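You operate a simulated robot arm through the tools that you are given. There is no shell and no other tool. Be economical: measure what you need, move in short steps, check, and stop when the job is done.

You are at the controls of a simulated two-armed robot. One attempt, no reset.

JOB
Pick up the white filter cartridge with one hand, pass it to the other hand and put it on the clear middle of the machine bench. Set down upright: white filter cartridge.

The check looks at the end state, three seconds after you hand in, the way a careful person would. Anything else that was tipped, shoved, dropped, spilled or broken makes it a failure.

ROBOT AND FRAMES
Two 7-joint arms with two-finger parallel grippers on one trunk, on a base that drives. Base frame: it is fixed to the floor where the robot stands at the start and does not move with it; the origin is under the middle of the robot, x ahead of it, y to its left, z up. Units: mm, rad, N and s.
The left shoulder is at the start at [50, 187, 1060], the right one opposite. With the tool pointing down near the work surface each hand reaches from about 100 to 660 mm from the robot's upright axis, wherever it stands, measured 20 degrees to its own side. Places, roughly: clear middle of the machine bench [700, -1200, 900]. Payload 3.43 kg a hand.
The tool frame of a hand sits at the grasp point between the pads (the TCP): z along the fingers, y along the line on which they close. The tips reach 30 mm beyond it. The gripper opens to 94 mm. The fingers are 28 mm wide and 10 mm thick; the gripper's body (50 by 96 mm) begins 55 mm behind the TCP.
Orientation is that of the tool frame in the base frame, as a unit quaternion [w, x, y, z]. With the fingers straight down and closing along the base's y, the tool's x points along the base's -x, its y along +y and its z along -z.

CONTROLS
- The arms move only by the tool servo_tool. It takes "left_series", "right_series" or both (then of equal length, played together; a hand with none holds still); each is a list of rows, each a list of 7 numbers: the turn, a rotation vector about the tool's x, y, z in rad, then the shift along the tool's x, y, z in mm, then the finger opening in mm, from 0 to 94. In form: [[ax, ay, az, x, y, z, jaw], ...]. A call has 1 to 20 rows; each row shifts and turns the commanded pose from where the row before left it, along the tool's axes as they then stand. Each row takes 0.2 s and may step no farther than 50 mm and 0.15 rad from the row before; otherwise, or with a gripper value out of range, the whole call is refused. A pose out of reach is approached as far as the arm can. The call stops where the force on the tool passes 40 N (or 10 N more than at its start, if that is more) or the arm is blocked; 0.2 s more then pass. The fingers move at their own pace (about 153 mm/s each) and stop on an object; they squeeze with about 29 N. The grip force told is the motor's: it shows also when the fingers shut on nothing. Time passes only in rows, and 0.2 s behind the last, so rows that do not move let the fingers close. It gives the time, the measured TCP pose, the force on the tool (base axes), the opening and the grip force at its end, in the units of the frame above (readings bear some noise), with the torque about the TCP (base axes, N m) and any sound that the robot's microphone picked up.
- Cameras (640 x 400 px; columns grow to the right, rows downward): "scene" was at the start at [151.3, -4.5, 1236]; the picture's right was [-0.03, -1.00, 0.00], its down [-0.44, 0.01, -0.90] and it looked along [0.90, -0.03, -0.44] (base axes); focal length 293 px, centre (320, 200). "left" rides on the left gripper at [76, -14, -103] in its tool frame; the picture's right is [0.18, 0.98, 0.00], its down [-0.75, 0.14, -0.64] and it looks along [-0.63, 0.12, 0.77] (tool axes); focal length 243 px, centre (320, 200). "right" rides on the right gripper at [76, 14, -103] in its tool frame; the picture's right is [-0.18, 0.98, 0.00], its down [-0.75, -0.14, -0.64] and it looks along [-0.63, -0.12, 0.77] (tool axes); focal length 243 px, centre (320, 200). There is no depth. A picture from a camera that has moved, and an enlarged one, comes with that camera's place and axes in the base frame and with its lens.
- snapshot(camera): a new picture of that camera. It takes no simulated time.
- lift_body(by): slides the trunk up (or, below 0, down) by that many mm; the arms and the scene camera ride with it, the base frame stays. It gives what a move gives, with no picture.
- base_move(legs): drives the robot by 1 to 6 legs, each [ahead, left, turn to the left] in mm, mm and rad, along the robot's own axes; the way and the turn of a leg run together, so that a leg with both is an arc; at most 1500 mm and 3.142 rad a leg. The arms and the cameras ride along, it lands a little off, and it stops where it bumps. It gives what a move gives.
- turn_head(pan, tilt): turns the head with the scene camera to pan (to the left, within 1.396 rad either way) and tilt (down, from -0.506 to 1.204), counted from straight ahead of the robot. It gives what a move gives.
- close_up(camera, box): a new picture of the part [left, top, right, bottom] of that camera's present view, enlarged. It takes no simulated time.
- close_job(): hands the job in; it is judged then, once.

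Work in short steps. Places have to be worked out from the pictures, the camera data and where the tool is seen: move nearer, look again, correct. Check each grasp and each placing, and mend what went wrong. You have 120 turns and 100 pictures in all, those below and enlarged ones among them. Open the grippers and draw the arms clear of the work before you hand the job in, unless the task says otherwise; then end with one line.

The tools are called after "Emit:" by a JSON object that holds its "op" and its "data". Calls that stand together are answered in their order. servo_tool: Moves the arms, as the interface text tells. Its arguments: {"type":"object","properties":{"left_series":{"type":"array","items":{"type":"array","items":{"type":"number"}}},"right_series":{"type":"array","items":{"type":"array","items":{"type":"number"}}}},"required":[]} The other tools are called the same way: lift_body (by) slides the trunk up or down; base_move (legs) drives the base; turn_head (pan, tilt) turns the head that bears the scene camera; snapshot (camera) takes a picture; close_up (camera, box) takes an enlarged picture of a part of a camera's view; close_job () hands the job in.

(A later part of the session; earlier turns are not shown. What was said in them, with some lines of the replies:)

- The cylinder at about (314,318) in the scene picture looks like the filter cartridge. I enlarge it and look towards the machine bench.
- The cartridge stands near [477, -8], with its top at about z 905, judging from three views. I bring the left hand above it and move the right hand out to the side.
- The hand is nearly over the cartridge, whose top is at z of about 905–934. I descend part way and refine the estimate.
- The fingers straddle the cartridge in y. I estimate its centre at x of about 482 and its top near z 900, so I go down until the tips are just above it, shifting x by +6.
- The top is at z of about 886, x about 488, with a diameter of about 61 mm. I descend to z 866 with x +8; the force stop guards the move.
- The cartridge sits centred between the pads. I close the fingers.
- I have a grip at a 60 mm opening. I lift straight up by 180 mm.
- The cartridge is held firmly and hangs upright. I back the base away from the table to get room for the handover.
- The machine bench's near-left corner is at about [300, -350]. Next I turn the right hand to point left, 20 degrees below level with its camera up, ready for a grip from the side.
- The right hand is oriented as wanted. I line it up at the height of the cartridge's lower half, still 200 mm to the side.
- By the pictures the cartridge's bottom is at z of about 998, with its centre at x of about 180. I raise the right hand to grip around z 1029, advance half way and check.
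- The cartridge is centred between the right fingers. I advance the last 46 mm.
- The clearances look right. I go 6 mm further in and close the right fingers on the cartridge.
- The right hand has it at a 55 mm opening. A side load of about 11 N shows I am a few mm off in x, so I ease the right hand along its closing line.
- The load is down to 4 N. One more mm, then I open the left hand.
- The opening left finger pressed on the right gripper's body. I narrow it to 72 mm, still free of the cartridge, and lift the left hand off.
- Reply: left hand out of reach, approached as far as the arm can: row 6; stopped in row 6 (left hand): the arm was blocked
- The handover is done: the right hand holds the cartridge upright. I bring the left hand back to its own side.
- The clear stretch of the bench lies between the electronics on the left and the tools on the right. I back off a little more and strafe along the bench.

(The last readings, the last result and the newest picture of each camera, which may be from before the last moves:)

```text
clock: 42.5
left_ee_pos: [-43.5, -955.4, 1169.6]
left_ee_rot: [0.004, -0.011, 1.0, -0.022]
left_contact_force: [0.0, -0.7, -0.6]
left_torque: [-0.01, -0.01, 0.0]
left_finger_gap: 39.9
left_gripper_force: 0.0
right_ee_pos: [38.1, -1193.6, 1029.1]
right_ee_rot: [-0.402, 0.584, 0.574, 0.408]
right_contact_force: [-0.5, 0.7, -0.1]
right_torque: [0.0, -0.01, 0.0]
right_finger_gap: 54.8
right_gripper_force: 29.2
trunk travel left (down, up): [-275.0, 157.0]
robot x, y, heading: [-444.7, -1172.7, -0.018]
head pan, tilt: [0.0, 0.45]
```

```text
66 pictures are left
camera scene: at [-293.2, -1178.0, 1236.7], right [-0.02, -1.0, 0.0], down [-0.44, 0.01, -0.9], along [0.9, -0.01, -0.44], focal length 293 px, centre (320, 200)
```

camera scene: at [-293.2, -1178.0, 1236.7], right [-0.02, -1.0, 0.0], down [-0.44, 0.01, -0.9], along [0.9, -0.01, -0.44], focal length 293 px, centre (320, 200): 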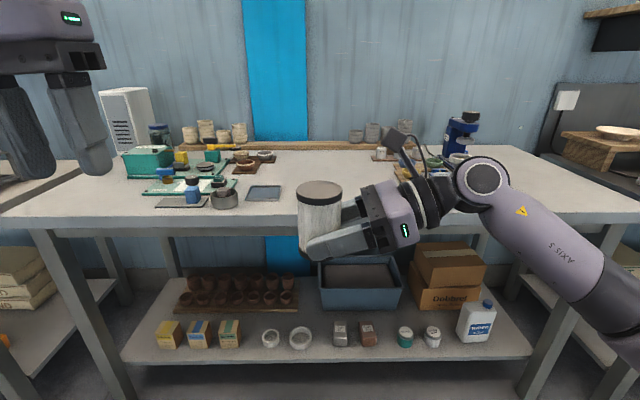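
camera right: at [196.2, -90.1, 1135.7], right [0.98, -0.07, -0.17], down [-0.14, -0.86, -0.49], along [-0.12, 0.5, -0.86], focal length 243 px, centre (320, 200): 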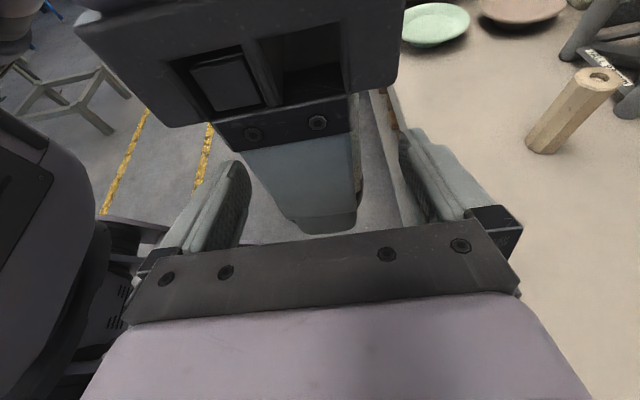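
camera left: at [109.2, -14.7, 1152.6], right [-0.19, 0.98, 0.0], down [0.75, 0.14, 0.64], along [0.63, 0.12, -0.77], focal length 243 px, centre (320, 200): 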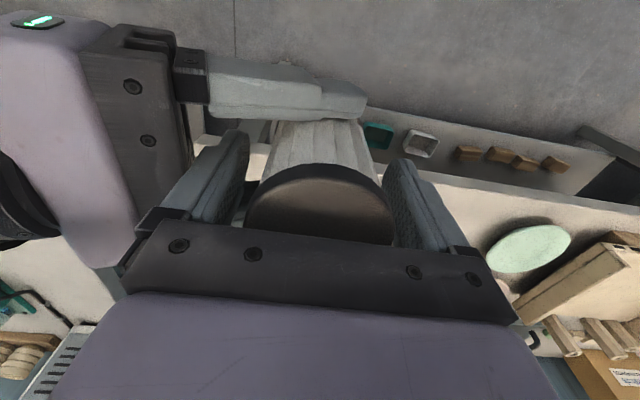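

The clear patch runs between the small tray (y of about -1030) and the tools (y of about -1440). Before driving in I check the right elbow's height against the bench.

Emit:
{"op": "turn_head", "data": {"pan": -0.9, "tilt": 0.6}}

Emit:
{"op": "snapshot", "data": {"camera": "scene"}}

Emit:
{"op": "snapshot", "data": {"camera": "left"}}

```text
clock: 43.7
left_ee_pos: [-42.4, -956.2, 1170.3]
left_ee_rot: [0.004, -0.012, 1.0, -0.021]
left_contact_force: [-0.4, 0.4, -0.5]
left_torque: [-0.01, 0.0, -0.06]
left_finger_gap: 40.0
left_gripper_force: 0.0
right_ee_pos: [37.2, -1194.9, 1028.7]
right_ee_rot: [-0.403, 0.584, 0.574, 0.409]
right_contact_force: [-0.7, 0.0, -0.6]
right_torque: [-0.02, -0.03, 0.01]
right_finger_gap: 55.1
right_gripper_force: 29.5
trunk travel left (down, up): [-275.0, 157.0]
robot x, y, heading: [-441.4, -1169.2, -0.022]
head pan, tilt: [-0.901, 0.6]
```

```text
65 pictures are left
camera scene: at [-331.2, -1246.5, 1223.1], right [-0.79, -0.61, 0.0], down [-0.34, 0.45, -0.83], along [0.5, -0.65, -0.56], focal length 293 px, centre (320, 200)
```

scene: 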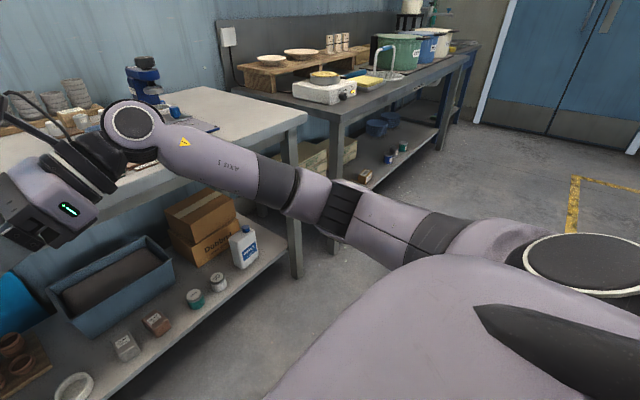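

```text
64 pictures are left
camera left: at [-120.5, -967.4, 1273.8], right [-0.21, 0.98, -0.04], down [0.75, 0.18, 0.64], along [0.63, 0.1, -0.77], focal length 243 px, centre (320, 200)
```

left: 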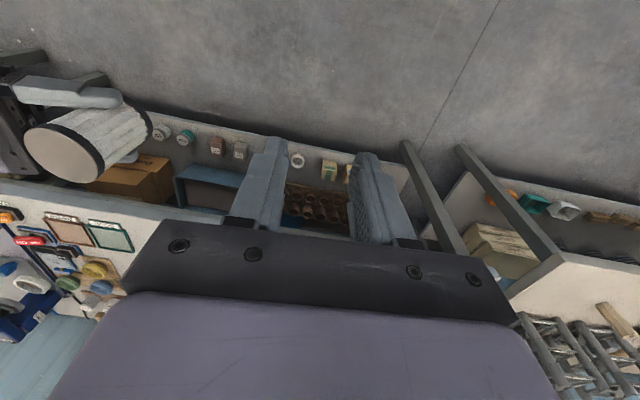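

The elbow hangs near z 990, and dropping the trunk over the bench could make it touch. I raise the trunk instead and reach down with the arm later, then drive in.

Emit:
{"op": "lift_body", "data": {"by": 150}}

Emit:
{"op": "base_move", "data": {"legs": [[350, 0, 0.02]]}}

Emit:
{"op": "turn_head", "data": {"pan": 0, "tilt": 0.7}}

Emit:
{"op": "snapshot", "data": {"camera": "scene"}}

```text
clock: 45.5
left_ee_pos: [-45.6, -956.2, 1319.8]
left_ee_rot: [0.003, -0.012, 1.0, -0.02]
left_contact_force: [0.6, 0.1, 0.2]
left_torque: [-0.02, 0.0, -0.03]
left_finger_gap: 40.2
left_gripper_force: 0.1
right_ee_pos: [37.4, -1194.7, 1178.5]
right_ee_rot: [-0.402, 0.584, 0.574, 0.408]
right_contact_force: [0.1, -0.1, -1.9]
right_torque: [-0.03, -0.01, -0.01]
right_finger_gap: 55.0
right_gripper_force: 28.8
trunk travel left (down, up): [-425.0, 7.0]
robot x, y, heading: [-448.1, -1172.8, -0.013]
head pan, tilt: [-0.901, 0.6]
```

```text
clock: 47.7
left_ee_pos: [307.1, -952.7, 1319.8]
left_ee_rot: [0.004, -0.019, 1.0, -0.021]
left_contact_force: [0.0, 0.8, -0.2]
left_torque: [0.01, 0.0, 0.02]
left_finger_gap: 40.0
left_gripper_force: 0.1
right_ee_pos: [392.1, -1188.3, 1179.2]
right_ee_rot: [-0.405, 0.579, 0.579, 0.405]
right_contact_force: [-0.5, -0.3, -2.4]
right_torque: [0.0, 0.01, -0.02]
right_finger_gap: 54.7
right_gripper_force: 29.4
trunk travel left (down, up): [-425.0, 7.0]
robot x, y, heading: [-92.1, -1177.6, 0.0]
head pan, tilt: [-0.901, 0.6]
```

```text
clock: 48.9
left_ee_pos: [304.9, -950.9, 1320.7]
left_ee_rot: [0.003, -0.019, 1.0, -0.021]
left_contact_force: [0.6, -0.4, -0.1]
left_torque: [-0.03, 0.05, 0.01]
left_finger_gap: 40.2
left_gripper_force: 0.0
right_ee_pos: [390.5, -1188.2, 1179.4]
right_ee_rot: [-0.405, 0.579, 0.58, 0.405]
right_contact_force: [-0.8, -0.6, -0.9]
right_torque: [-0.03, 0.0, 0.01]
right_finger_gap: 55.2
right_gripper_force: 28.7
trunk travel left (down, up): [-425.0, 7.0]
robot x, y, heading: [-89.9, -1175.6, 0.004]
head pan, tilt: [0.0, 0.7]
```

```text
63 pictures are left
camera scene: at [52.7, -1177.8, 1364.5], right [0.0, -1.0, 0.0], down [-0.64, 0.0, -0.76], along [0.76, 0.0, -0.64], focal length 293 px, centre (320, 200)
```

scene: 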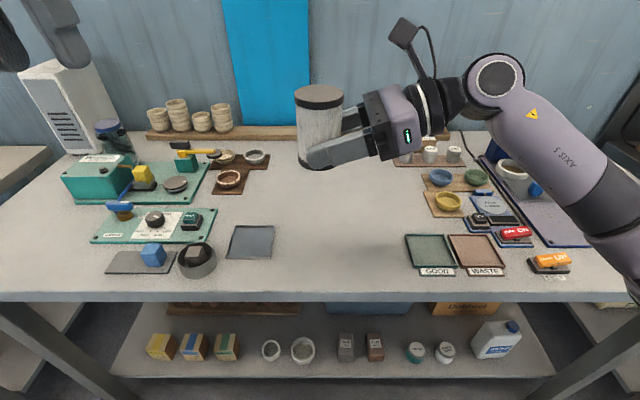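

The clear patch is centred near y -1220, and the bench top seems nearer z 830 than 900. I drive 150 mm closer, which stays clear of the bench front at x of about 390.

Emit:
{"op": "base_move", "data": {"legs": [[150, -35, 0]]}}

Emit:
{"op": "snapshot", "data": {"camera": "scene"}}

Emit:
{"op": "snapshot", "data": {"camera": "right"}}

```text
clock: 50.3
left_ee_pos: [456.7, -987.5, 1319.6]
left_ee_rot: [0.004, -0.019, 1.0, -0.021]
left_contact_force: [0.3, 0.2, 0.2]
left_torque: [-0.01, 0.03, -0.01]
left_finger_gap: 40.2
left_gripper_force: 0.0
right_ee_pos: [541.9, -1224.3, 1179.5]
right_ee_rot: [-0.406, 0.579, 0.579, 0.405]
right_contact_force: [0.0, -0.1, -1.1]
right_torque: [0.02, 0.0, 0.01]
right_finger_gap: 55.0
right_gripper_force: 29.2
trunk travel left (down, up): [-425.0, 7.0]
robot x, y, heading: [60.2, -1213.9, 0.002]
head pan, tilt: [0.0, 0.7]
```

```text
62 pictures are left
camera scene: at [203.7, -1213.0, 1364.4], right [0.0, -1.0, 0.0], down [-0.64, 0.0, -0.76], along [0.76, 0.0, -0.64], focal length 293 px, centre (320, 200)
```

scene: 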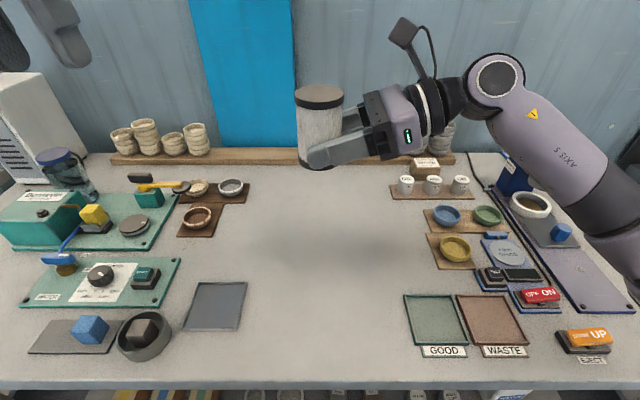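

```text
61 pictures are left
camera right: at [555.5, -1294.1, 1285.4], right [0.98, -0.06, -0.17], down [-0.14, -0.86, -0.49], along [-0.12, 0.5, -0.86], focal length 243 px, centre (320, 200)
```

right: 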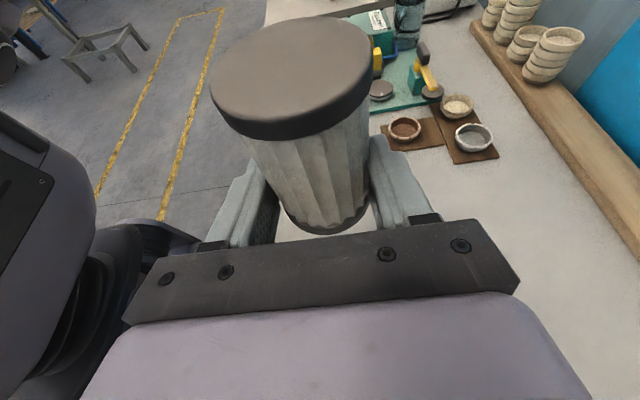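

Two views of the small tray put the bench top at z of about 880–900. I move the cartridge to x 650 over the clear middle, then come down to about 100 mm above.

Emit:
{"op": "servo_tool", "data": {"right_series": [[0, 0, 0, 0, 21, 0, 30], [0, 0, 0, 0, 21, 0, 30], [0, 0, 0, 0, 21, 0, 30], [0, 0, 0, 0, 21, 0, 30], [0, 0, 0, 0, 21, 0, 30], [0, 0, 0, -28.2, 0, 10.3, 30], [0, 0, 0, -28.2, 0, 10.3, 30], [0, 0, 0, -28.2, 0, 10.3, 30], [0, 0, 0, -28.2, 0, 10.3, 30], [0, 0, 0, -28.2, 0, 10.3, 30]]}}

Emit:
{"op": "snapshot", "data": {"camera": "scene"}}

Emit:
{"op": "snapshot", "data": {"camera": "left"}}

```text
clock: 52.5
left_ee_pos: [456.2, -987.1, 1320.1]
left_ee_rot: [0.005, -0.02, 1.0, -0.021]
left_contact_force: [0.0, 0.3, 0.4]
left_torque: [-0.04, 0.03, -0.02]
left_finger_gap: 40.1
left_gripper_force: 0.0
right_ee_pos: [647.4, -1223.3, 1028.9]
right_ee_rot: [-0.405, 0.58, 0.58, 0.405]
right_contact_force: [0.2, 0.1, -1.0]
right_torque: [-0.02, 0.01, -0.03]
right_finger_gap: 54.7
right_gripper_force: 28.8
trunk travel left (down, up): [-425.0, 7.0]
robot x, y, heading: [54.9, -1217.6, -0.002]
head pan, tilt: [0.0, 0.7]
```

```text
60 pictures are left
camera scene: at [203.1, -1212.8, 1364.5], right [0.0, -1.0, 0.0], down [-0.64, 0.0, -0.76], along [0.76, 0.0, -0.64], focal length 293 px, centre (320, 200)
```

scene: 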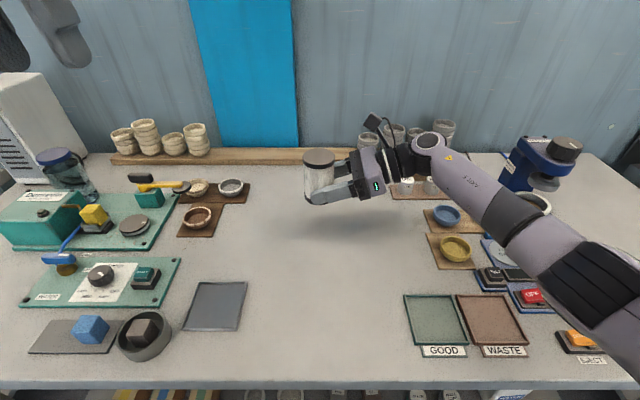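

```text
59 pictures are left
camera left: at [379.4, -999.5, 1423.9], right [-0.22, 0.97, -0.04], down [0.74, 0.2, 0.64], along [0.63, 0.11, -0.77], focal length 243 px, centre (320, 200)
```

left: 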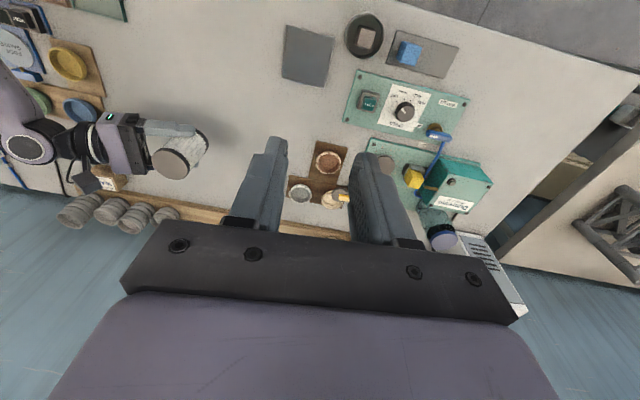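

The elbow and wrist stay well above the items. I go down another 80 mm and look.

Emit:
{"op": "servo_tool", "data": {"right_series": [[0, 0, 0, -18.8, 0, 6.9, 30], [0, 0, 0, -18.8, 0, 6.9, 30], [0, 0, 0, -18.8, 0, 6.9, 30], [0, 0, 0, -18.8, 0, 6.9, 30]]}}

Emit:
{"op": "snapshot", "data": {"camera": "scene"}}

Emit:
{"op": "close_up", "data": {"camera": "scene", "box": [260, 130, 460, 255]}}

Emit:
{"op": "snapshot", "data": {"camera": "right"}}

```text
clock: 53.5
left_ee_pos: [455.6, -988.4, 1320.2]
left_ee_rot: [0.003, -0.019, 1.0, -0.021]
left_contact_force: [-0.8, -0.2, -0.2]
left_torque: [0.01, 0.02, -0.01]
left_finger_gap: 40.2
left_gripper_force: 0.0
right_ee_pos: [646.3, -1222.8, 948.8]
right_ee_rot: [-0.405, 0.579, 0.581, 0.404]
right_contact_force: [-0.8, -0.7, -1.2]
right_torque: [0.01, 0.0, -0.01]
right_finger_gap: 54.8
right_gripper_force: 28.7
trunk travel left (down, up): [-425.0, 7.0]
robot x, y, heading: [55.3, -1209.5, -0.003]
head pan, tilt: [0.0, 0.7]
```

```text
58 pictures are left
camera scene: at [203.0, -1212.7, 1364.5], right [0.0, -1.0, 0.0], down [-0.64, 0.0, -0.76], along [0.76, 0.0, -0.64], focal length 293 px, centre (320, 200)
```

scene: 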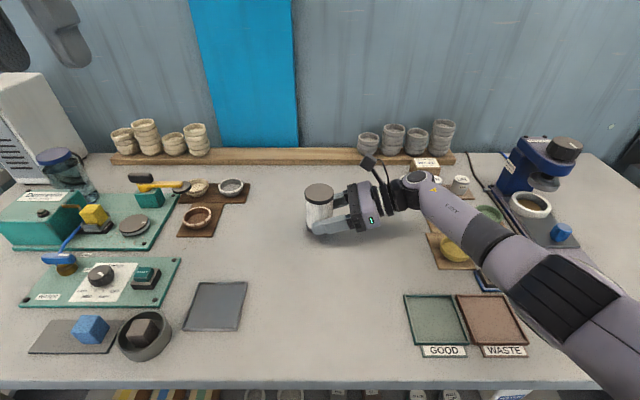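

```text
3.20 times, centred on (360, 192) of scene
camera zoom: at [203.0, -1212.7, 1364.5], right [0.0, -1.0, 0.0], down [-0.64, 0.0, -0.76], along [0.76, 0.0, -0.64], focal length 937 px, centre (192, 224)
```

zoom: 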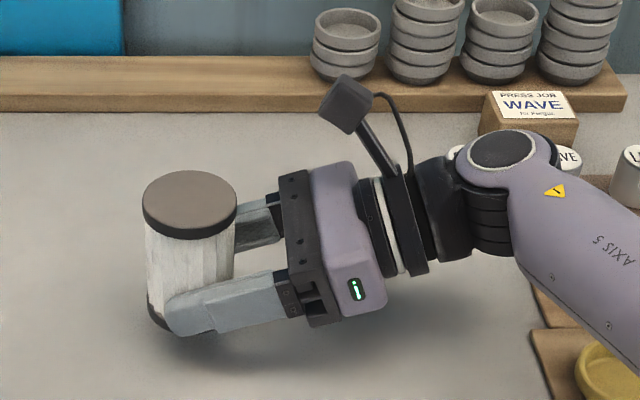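

```text
56 pictures are left
camera right: at [659.1, -1293.6, 1056.1], right [0.98, -0.06, -0.17], down [-0.14, -0.86, -0.49], along [-0.12, 0.5, -0.86], focal length 243 px, centre (320, 200)
```

right: 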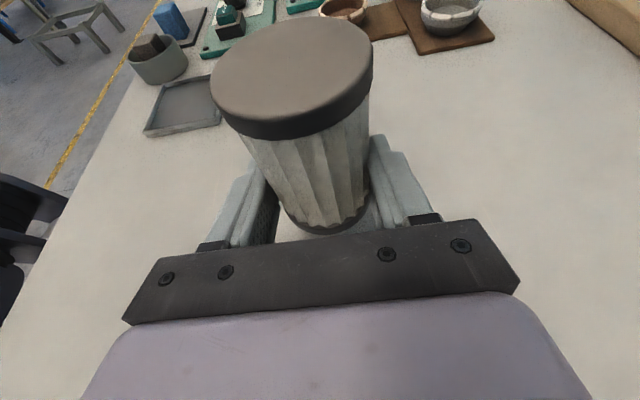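

The bottom is now at z of about 918 and the arm clears everything. I lower in small steps and watch the force.

Emit:
{"op": "servo_tool", "data": {"right_series": [[0, 0, 0, -4.7, 0, 1.72, 30], [0, 0, 0, -4.7, 0, 1.72, 30], [0, 0, 0, -3.8, 0, 1.37, 30]]}}

Emit:
{"op": "close_up", "data": {"camera": "scene", "box": [260, 130, 460, 255]}}

```text
clock: 54.3
left_ee_pos: [456.8, -988.1, 1320.0]
left_ee_rot: [0.004, -0.019, 1.0, -0.021]
left_contact_force: [0.3, -0.4, -0.1]
left_torque: [0.01, 0.02, -0.01]
left_finger_gap: 39.6
left_gripper_force: 0.1
right_ee_pos: [646.0, -1223.9, 935.0]
right_ee_rot: [-0.405, 0.579, 0.579, 0.405]
right_contact_force: [-0.6, 0.4, -1.4]
right_torque: [-0.04, 0.01, 0.02]
right_finger_gap: 54.8
right_gripper_force: 28.9
trunk travel left (down, up): [-425.0, 7.0]
robot x, y, heading: [55.8, -1213.3, 0.003]
head pan, tilt: [0.0, 0.7]
```

```text
3.20 times, centred on (360, 192) of scene
camera zoom: at [203.0, -1212.8, 1364.5], right [0.0, -1.0, 0.0], down [-0.64, 0.0, -0.76], along [0.76, 0.0, -0.64], focal length 937 px, centre (192, 224)
```

zoom: 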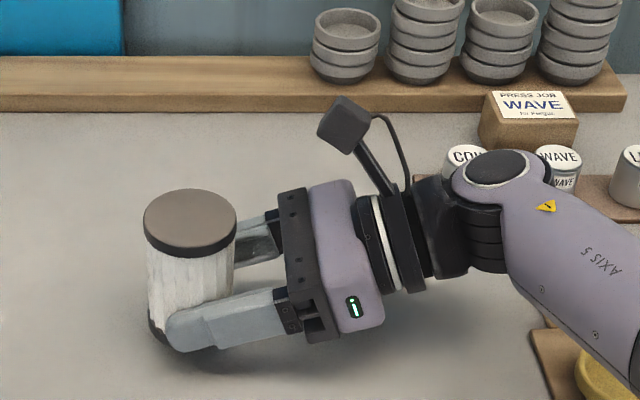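

No contact yet. I lower another 12 mm.

Emit:
{"op": "servo_tool", "data": {"right_series": [[0, 0, 0, -3.8, 0, 1.37, 30], [0, 0, 0, -3.8, 0, 1.37, 30], [0, 0, 0, -3.8, 0, 1.37, 30]]}}

Emit:
{"op": "close_up", "data": {"camera": "scene", "box": [280, 150, 380, 250]}}

```text
clock: 55.1
left_ee_pos: [455.9, -987.2, 1320.2]
left_ee_rot: [0.004, -0.019, 1.0, -0.021]
left_contact_force: [0.7, -0.2, 0.9]
left_torque: [-0.01, -0.01, 0.0]
left_finger_gap: 40.0
left_gripper_force: 0.1
right_ee_pos: [646.0, -1223.7, 923.9]
right_ee_rot: [-0.406, 0.579, 0.579, 0.405]
right_contact_force: [-0.2, 0.5, -1.0]
right_torque: [-0.06, -0.01, -0.01]
right_finger_gap: 54.8
right_gripper_force: 29.0
trunk travel left (down, up): [-425.0, 7.0]
robot x, y, heading: [60.0, -1212.3, -0.001]
head pan, tilt: [0.0, 0.7]
```

```text
4.00 times, centred on (330, 200) of scene
camera zoom: at [202.9, -1212.7, 1364.5], right [0.0, -1.0, 0.0], down [-0.64, 0.0, -0.76], along [0.76, 0.0, -0.64], focal length 1172 px, centre (280, 200)
```

zoom: 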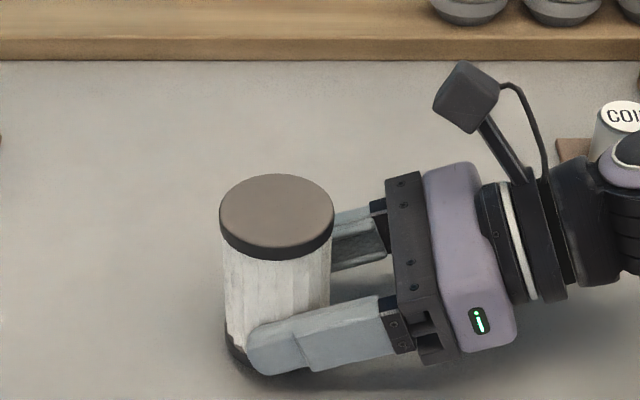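

Still free. I lower another 10 mm in 2.5 mm steps.

Emit:
{"op": "servo_tool", "data": {"right_series": [[0, 0, 0, -2.35, 0, 0.86, 30], [0, 0, 0, -2.35, 0, 0.86, 30], [0, 0, 0, -2.35, 0, 0.86, 30], [0, 0, 0, -2.35, 0, 0.86, 30]]}}

```text
clock: 56.1
left_ee_pos: [455.9, -986.8, 1320.8]
left_ee_rot: [0.004, -0.02, 1.0, -0.021]
left_contact_force: [0.5, -0.2, 0.0]
left_torque: [0.01, -0.02, 0.02]
left_finger_gap: 39.8
left_gripper_force: 0.1
right_ee_pos: [644.3, -1223.6, 913.2]
right_ee_rot: [-0.405, 0.579, 0.58, 0.405]
right_contact_force: [0.8, 0.3, -1.5]
right_torque: [-0.04, 0.04, 0.0]
right_finger_gap: 54.6
right_gripper_force: 29.2
trunk travel left (down, up): [-425.0, 7.0]
robot x, y, heading: [60.6, -1212.1, -0.002]
head pan, tilt: [0.0, 0.7]
```

Emit:
{"op": "close_up", "data": {"camera": "scene", "box": [280, 150, 380, 250]}}

Emit:
{"op": "snapshot", "data": {"camera": "right"}}

Emit:
{"op": "snapshot", "data": {"camera": "scene"}}

```text
4.00 times, centred on (330, 200) of scene
camera zoom: at [202.9, -1212.7, 1364.5], right [0.0, -1.0, 0.0], down [-0.64, 0.0, -0.76], along [0.76, 0.0, -0.64], focal length 1172 px, centre (280, 200)
```

zoom: 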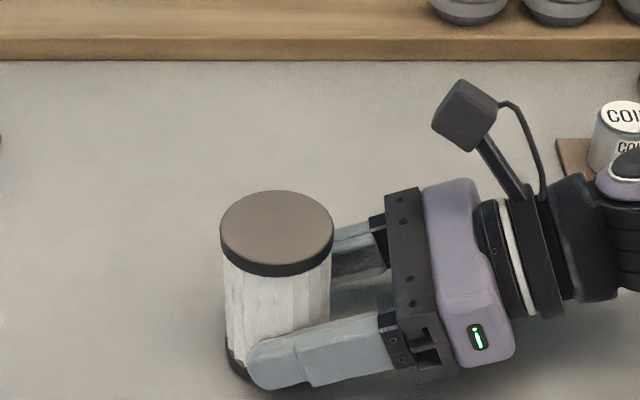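

```text
52 pictures are left
camera right: at [657.9, -1293.7, 1019.8], right [0.98, -0.06, -0.17], down [-0.14, -0.86, -0.49], along [-0.12, 0.5, -0.86], focal length 243 px, centre (320, 200)
```

right: 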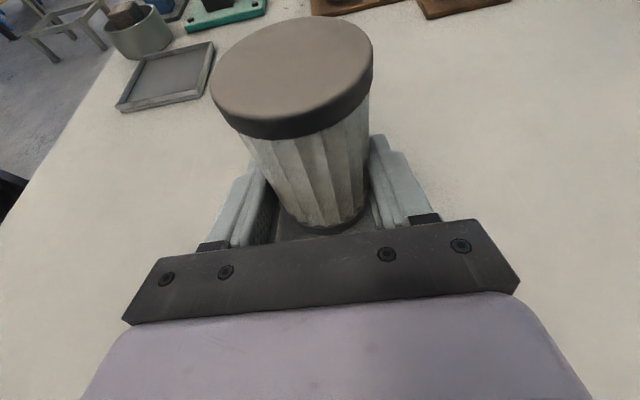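

```text
51 pictures are left
camera scene: at [202.9, -1212.7, 1364.5], right [0.0, -1.0, 0.0], down [-0.64, 0.0, -0.76], along [0.76, 0.0, -0.64], focal length 293 px, centre (320, 200)
```

scene: 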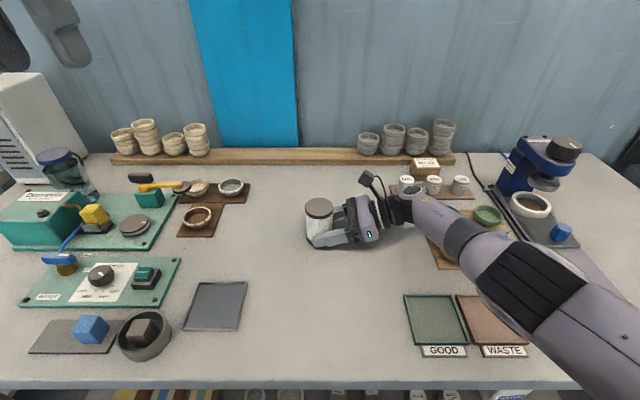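

The gap is nearly closed. I continue in 2 mm steps.

Emit:
{"op": "servo_tool", "data": {"right_series": [[0, 0, 0, -1.88, 0, 0.69, 30], [0, 0, 0, -1.88, 0, 0.69, 30], [0, 0, 0, -1.88, 0, 0.69, 30]]}}

Emit:
{"op": "close_up", "data": {"camera": "scene", "box": [280, 170, 380, 270]}}

```text
clock: 56.9
left_ee_pos: [455.5, -987.6, 1320.8]
left_ee_rot: [0.004, -0.02, 1.0, -0.021]
left_contact_force: [-0.9, 0.5, -0.1]
left_torque: [-0.03, 0.02, -0.02]
left_finger_gap: 39.8
left_gripper_force: 0.0
right_ee_pos: [643.0, -1223.5, 909.6]
right_ee_rot: [-0.406, 0.579, 0.579, 0.406]
right_contact_force: [0.3, 0.4, -2.2]
right_torque: [-0.04, 0.03, -0.02]
right_finger_gap: 54.9
right_gripper_force: 28.7
right hand out of reach, approached as far as the arm can: row 2
trunk travel left (down, up): [-425.0, 7.0]
robot x, y, heading: [55.3, -1212.2, 0.001]
head pan, tilt: [0.0, 0.7]
```

```text
4.00 times, centred on (330, 220) of scene
camera zoom: at [202.9, -1212.7, 1364.5], right [0.0, -1.0, 0.0], down [-0.64, 0.0, -0.76], along [0.76, 0.0, -0.64], focal length 1172 px, centre (280, 120)
```

zoom: 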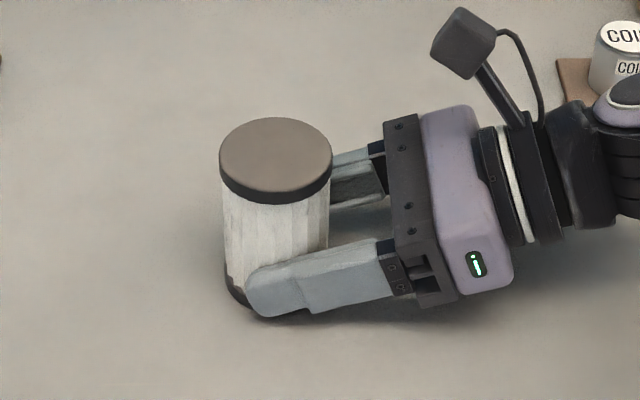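

The arm is at the edge of its reach here, so I make the last mm with the trunk instead.

Emit:
{"op": "lift_body", "data": {"by": -4}}

Emit:
{"op": "lift_body", "data": {"by": -3}}

Emit:
{"op": "close_up", "data": {"camera": "scene", "box": [280, 170, 380, 270]}}

```text
clock: 57.5
left_ee_pos: [455.4, -988.1, 1317.4]
left_ee_rot: [0.005, -0.019, 1.0, -0.02]
left_contact_force: [0.3, 0.4, 0.2]
left_torque: [0.01, 0.0, 0.01]
left_finger_gap: 39.9
left_gripper_force: 0.1
right_ee_pos: [644.3, -1222.6, 909.0]
right_ee_rot: [-0.406, 0.578, 0.58, 0.407]
right_contact_force: [0.7, -2.2, 9.4]
right_torque: [0.23, 0.05, 0.09]
right_finger_gap: 54.8
right_gripper_force: 29.4
trunk travel left (down, up): [-421.0, 11.0]
robot x, y, heading: [57.5, -1210.3, 0.002]
head pan, tilt: [0.0, 0.7]
```

```text
clock: 58.0
left_ee_pos: [453.7, -988.0, 1314.5]
left_ee_rot: [0.005, -0.019, 1.0, -0.021]
left_contact_force: [-0.5, -0.9, 0.1]
left_torque: [0.02, 0.0, -0.02]
left_finger_gap: 40.0
left_gripper_force: 0.0
right_ee_pos: [642.5, -1222.5, 908.5]
right_ee_rot: [-0.407, 0.576, 0.579, 0.409]
right_contact_force: [1.4, -5.1, 24.7]
right_torque: [0.33, 0.1, 0.14]
right_finger_gap: 54.9
right_gripper_force: 29.3
trunk travel left (down, up): [-418.0, 14.0]
robot x, y, heading: [59.2, -1210.4, 0.001]
head pan, tilt: [0.0, 0.7]
```

```text
4.00 times, centred on (330, 220) of scene
camera zoom: at [200.4, -1213.4, 1358.1], right [0.0, -1.0, 0.0], down [-0.64, 0.0, -0.77], along [0.77, 0.0, -0.64], focal length 1172 px, centre (280, 120)
```

zoom: 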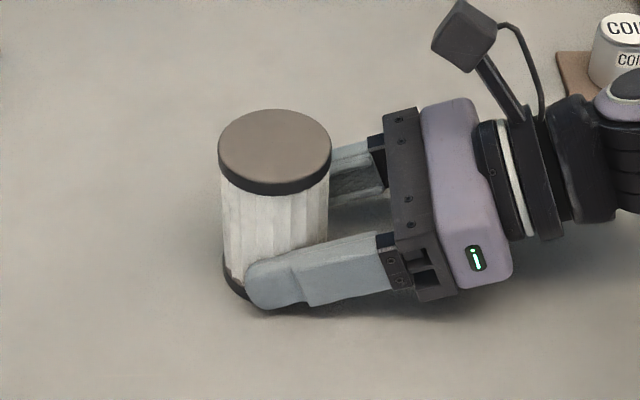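

The cartridge is on the bench with 25 N on it. I ease back up to relieve most of the load.

Emit:
{"op": "lift_body", "data": {"by": -0.0}}

Emit:
{"op": "lift_body", "data": {"by": 4.5}}

Emit:
{"op": "snapshot", "data": {"camera": "right"}}

```text
clock: 58.5
left_ee_pos: [453.3, -986.4, 1313.7]
left_ee_rot: [0.004, -0.019, 1.0, -0.021]
left_contact_force: [-0.1, -0.7, 1.0]
left_torque: [0.01, -0.01, 0.03]
left_finger_gap: 40.2
left_gripper_force: 0.1
right_ee_pos: [642.5, -1222.7, 906.8]
right_ee_rot: [-0.405, 0.577, 0.579, 0.41]
right_contact_force: [1.7, -3.8, 25.4]
right_torque: [0.46, 0.06, 0.07]
right_finger_gap: 54.7
right_gripper_force: 29.4
trunk travel left (down, up): [-418.0, 14.0]
robot x, y, heading: [59.4, -1216.0, 0.001]
head pan, tilt: [0.0, 0.7]
```

```text
clock: 59.0
left_ee_pos: [455.3, -987.0, 1318.6]
left_ee_rot: [0.004, -0.02, 1.0, -0.021]
left_contact_force: [0.3, -0.4, 0.4]
left_torque: [0.0, 0.0, -0.01]
left_finger_gap: 40.0
left_gripper_force: 0.1
right_ee_pos: [643.0, -1221.8, 907.5]
right_ee_rot: [-0.405, 0.579, 0.579, 0.406]
right_contact_force: [4.8, 1.6, 12.4]
right_torque: [0.57, -0.23, -0.23]
right_finger_gap: 54.9
right_gripper_force: 28.9
trunk travel left (down, up): [-423.0, 9.0]
robot x, y, heading: [55.6, -1211.1, -0.003]
head pan, tilt: [0.0, 0.7]
```

```text
48 pictures are left
camera right: at [656.1, -1293.0, 1014.5], right [0.98, -0.06, -0.17], down [-0.14, -0.86, -0.49], along [-0.12, 0.5, -0.86], focal length 243 px, centre (320, 200)
```

right: 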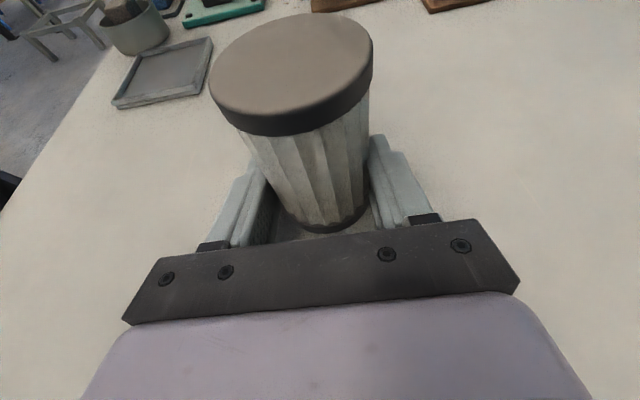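

12 N remain. One more mm up, then I open in small stages.

Emit:
{"op": "lift_body", "data": {"by": 1}}

Emit:
{"op": "servo_tool", "data": {"right_series": [[0, 0, 0, 0, 0, 0, 55], [0, 0, 0, 0, 0, 0, 60], [0, 0, 0, 0, 0, 0, 68], [0, 0, 0, 0, 0, 0, 80], [0, 0, 0, 0, 0, 0, 90], [0, 0, 0, 0, 0, 0, 90]]}}

Emit:
{"op": "close_up", "data": {"camera": "scene", "box": [280, 170, 380, 270]}}

Emit:
{"op": "snapshot", "data": {"camera": "right"}}

```text
clock: 59.5
left_ee_pos: [455.4, -986.5, 1319.2]
left_ee_rot: [0.004, -0.02, 1.0, -0.021]
left_contact_force: [0.2, -0.1, -0.3]
left_torque: [0.04, -0.03, -0.03]
left_finger_gap: 40.1
left_gripper_force: 0.0
right_ee_pos: [642.2, -1223.2, 907.5]
right_ee_rot: [-0.406, 0.579, 0.58, 0.404]
right_contact_force: [2.3, 1.3, 9.1]
right_torque: [0.44, -0.19, -0.06]
right_finger_gap: 55.0
right_gripper_force: 28.4
trunk travel left (down, up): [-424.0, 8.0]
robot x, y, heading: [59.1, -1210.9, -0.004]
head pan, tilt: [0.0, 0.7]
```

```text
clock: 60.9
left_ee_pos: [455.0, -987.9, 1318.1]
left_ee_rot: [0.004, -0.02, 1.0, -0.021]
left_contact_force: [0.3, -0.4, -1.3]
left_torque: [-0.03, 0.02, 0.03]
left_finger_gap: 40.1
left_gripper_force: 0.0
right_ee_pos: [643.0, -1223.3, 908.0]
right_ee_rot: [-0.405, 0.58, 0.579, 0.405]
right_contact_force: [-0.4, -0.1, 0.2]
right_torque: [0.02, 0.0, 0.04]
right_finger_gap: 89.9
right_gripper_force: 0.1
trunk travel left (down, up): [-424.0, 8.0]
robot x, y, heading: [58.8, -1208.0, -0.001]
head pan, tilt: [0.0, 0.7]
```

```text
4.00 times, centred on (330, 220) of scene
camera zoom: at [202.8, -1212.8, 1363.0], right [0.0, -1.0, 0.0], down [-0.64, 0.0, -0.76], along [0.76, 0.0, -0.64], focal length 1172 px, centre (280, 120)
```

zoom: 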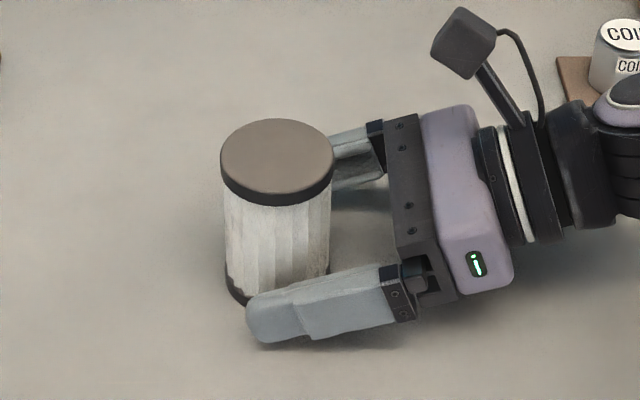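

```text
46 pictures are left
camera right: at [656.4, -1293.3, 1014.9], right [0.98, -0.06, -0.17], down [-0.14, -0.86, -0.49], along [-0.12, 0.5, -0.86], focal length 243 px, centre (320, 200)
```

right: 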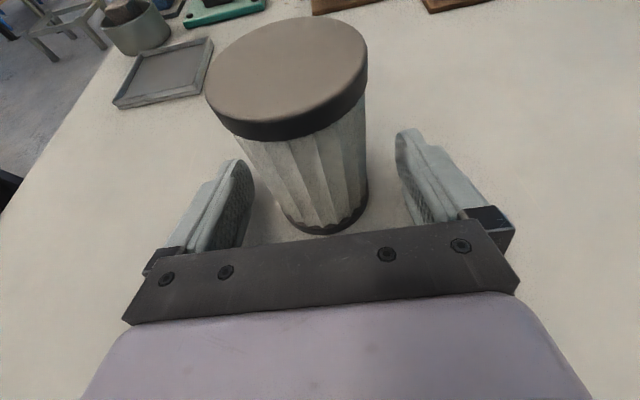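

Released; it stands upright and the force is zero. I draw the right hand up and back, keeping the fingers straddling clear of it.

Emit:
{"op": "servo_tool", "data": {"right_series": [[0, 0, 0, 15.4, 0, -16.2, 90], [0, 0, 0, 15.4, 0, -16.2, 90], [0, 0, 0, 15.4, 0, -16.2, 90], [0, 0, 0, 15.4, 0, -16.2, 90], [0, 0, 0, 15.4, 0, -16.2, 90], [0, 0, 0, 15.4, 0, -16.2, 90], [0, 0, 0, 20, 0, -14, 90], [0, 0, 0, 20, 0, -14, 90]]}}

Emit:
{"op": "snapshot", "data": {"camera": "scene"}}

```text
clock: 62.7
left_ee_pos: [453.7, -987.7, 1319.0]
left_ee_rot: [0.003, -0.019, 1.0, -0.02]
left_contact_force: [0.5, -0.1, -0.2]
left_torque: [0.01, 0.02, -0.02]
left_finger_gap: 40.0
left_gripper_force: 0.2
right_ee_pos: [643.0, -1295.7, 1074.5]
right_ee_rot: [-0.406, 0.579, 0.58, 0.405]
right_contact_force: [-0.2, -0.5, -0.2]
right_torque: [0.0, 0.01, 0.01]
right_finger_gap: 90.0
right_gripper_force: 0.0
trunk travel left (down, up): [-424.0, 8.0]
robot x, y, heading: [58.9, -1213.7, 0.003]
head pan, tilt: [0.0, 0.7]
```

```text
45 pictures are left
camera scene: at [202.6, -1212.9, 1363.0], right [0.0, -1.0, 0.0], down [-0.64, 0.0, -0.77], along [0.77, 0.0, -0.64], focal length 293 px, centre (320, 200)
```

scene: 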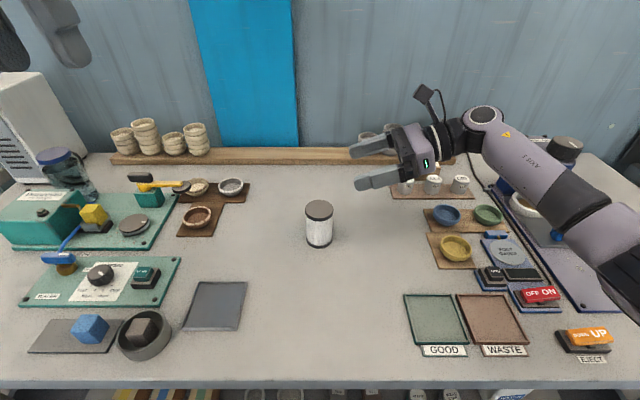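

The cartridge stands upright in the clear middle and the items around it are unchanged. I back the robot away so the arms are clear.

Emit:
{"op": "base_move", "data": {"legs": [[-400, 0, 0]]}}

Emit:
{"op": "snapshot", "data": {"camera": "scene"}}

Emit:
{"op": "close_up", "data": {"camera": "scene", "box": [220, 50, 470, 210]}}

```text
clock: 65.2
left_ee_pos: [54.4, -987.0, 1318.5]
left_ee_rot: [0.004, -0.02, 1.0, -0.021]
left_contact_force: [0.1, 0.5, 0.1]
left_torque: [0.02, 0.0, -0.01]
left_finger_gap: 40.0
left_gripper_force: 0.0
right_ee_pos: [243.4, -1295.2, 1076.3]
right_ee_rot: [-0.406, 0.579, 0.58, 0.404]
right_contact_force: [-0.4, -0.9, -0.7]
right_torque: [-0.01, 0.01, 0.0]
right_finger_gap: 89.9
right_gripper_force: 0.1
trunk travel left (down, up): [-424.0, 8.0]
robot x, y, heading: [-342.0, -1216.0, 0.001]
head pan, tilt: [0.0, 0.7]
```

```text
44 pictures are left
camera scene: at [-198.2, -1213.1, 1363.1], right [0.0, -1.0, 0.0], down [-0.64, 0.0, -0.77], along [0.77, 0.0, -0.64], focal length 293 px, centre (320, 200)
```

scene: 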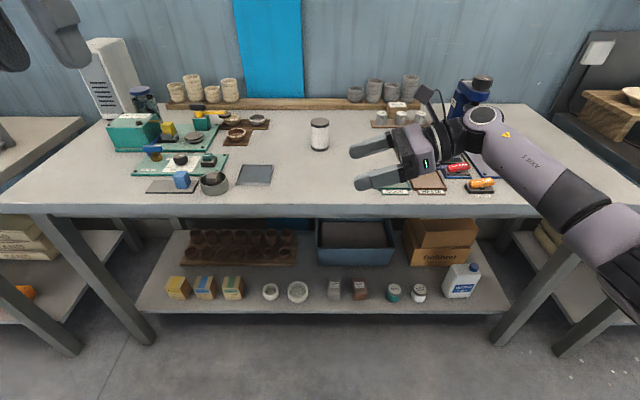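

```text
2.50 times, centred on (345, 130) of scene
camera zoom: at [-198.2, -1213.1, 1363.1], right [0.0, -1.0, 0.0], down [-0.64, 0.0, -0.77], along [0.77, 0.0, -0.64], focal length 732 px, centre (258, 375)
```

zoom: 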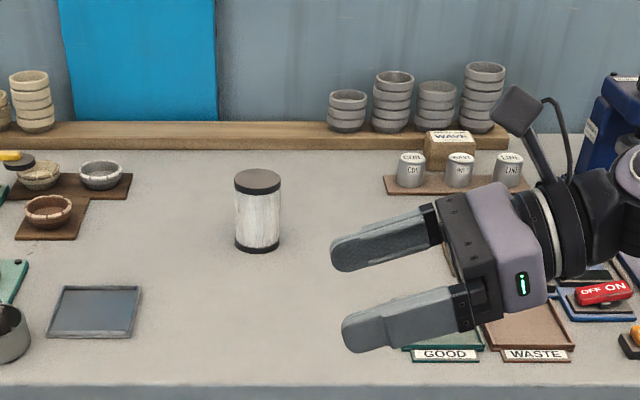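

The cartridge stands upright alone in the clear middle, the hands are empty and open, and nothing else is disturbed. I hand the job in.

Emit:
{"op": "servo_tool", "data": {"left_series": [[0, 0, 0, 0, 0, 0, 94], [0, 0, 0, 0, 0, 0, 94]]}}

Emit:
{"op": "close_job", "data": {}}

```text
clock: 65.8
left_ee_pos: [56.1, -987.3, 1318.9]
left_ee_rot: [0.004, -0.02, 1.0, -0.021]
left_contact_force: [0.0, 0.0, 1.0]
left_torque: [0.0, -0.01, 0.0]
left_finger_gap: 94.1
left_gripper_force: 0.0
right_ee_pos: [243.4, -1296.5, 1075.3]
right_ee_rot: [-0.406, 0.579, 0.58, 0.405]
right_contact_force: [0.1, 0.0, 0.1]
right_torque: [0.0, -0.01, -0.02]
right_finger_gap: 89.8
right_gripper_force: 0.0
trunk travel left (down, up): [-424.0, 8.0]
robot x, y, heading: [-341.6, -1209.5, -0.0]
head pan, tilt: [0.0, 0.7]
```

```text
The job is handed in.
```

The left hand picked up the white filter cartridge and passed it to the right, which set it upright on the clear middle of the machine bench; both hands are open and clear, and nothing else in view was disturbed.
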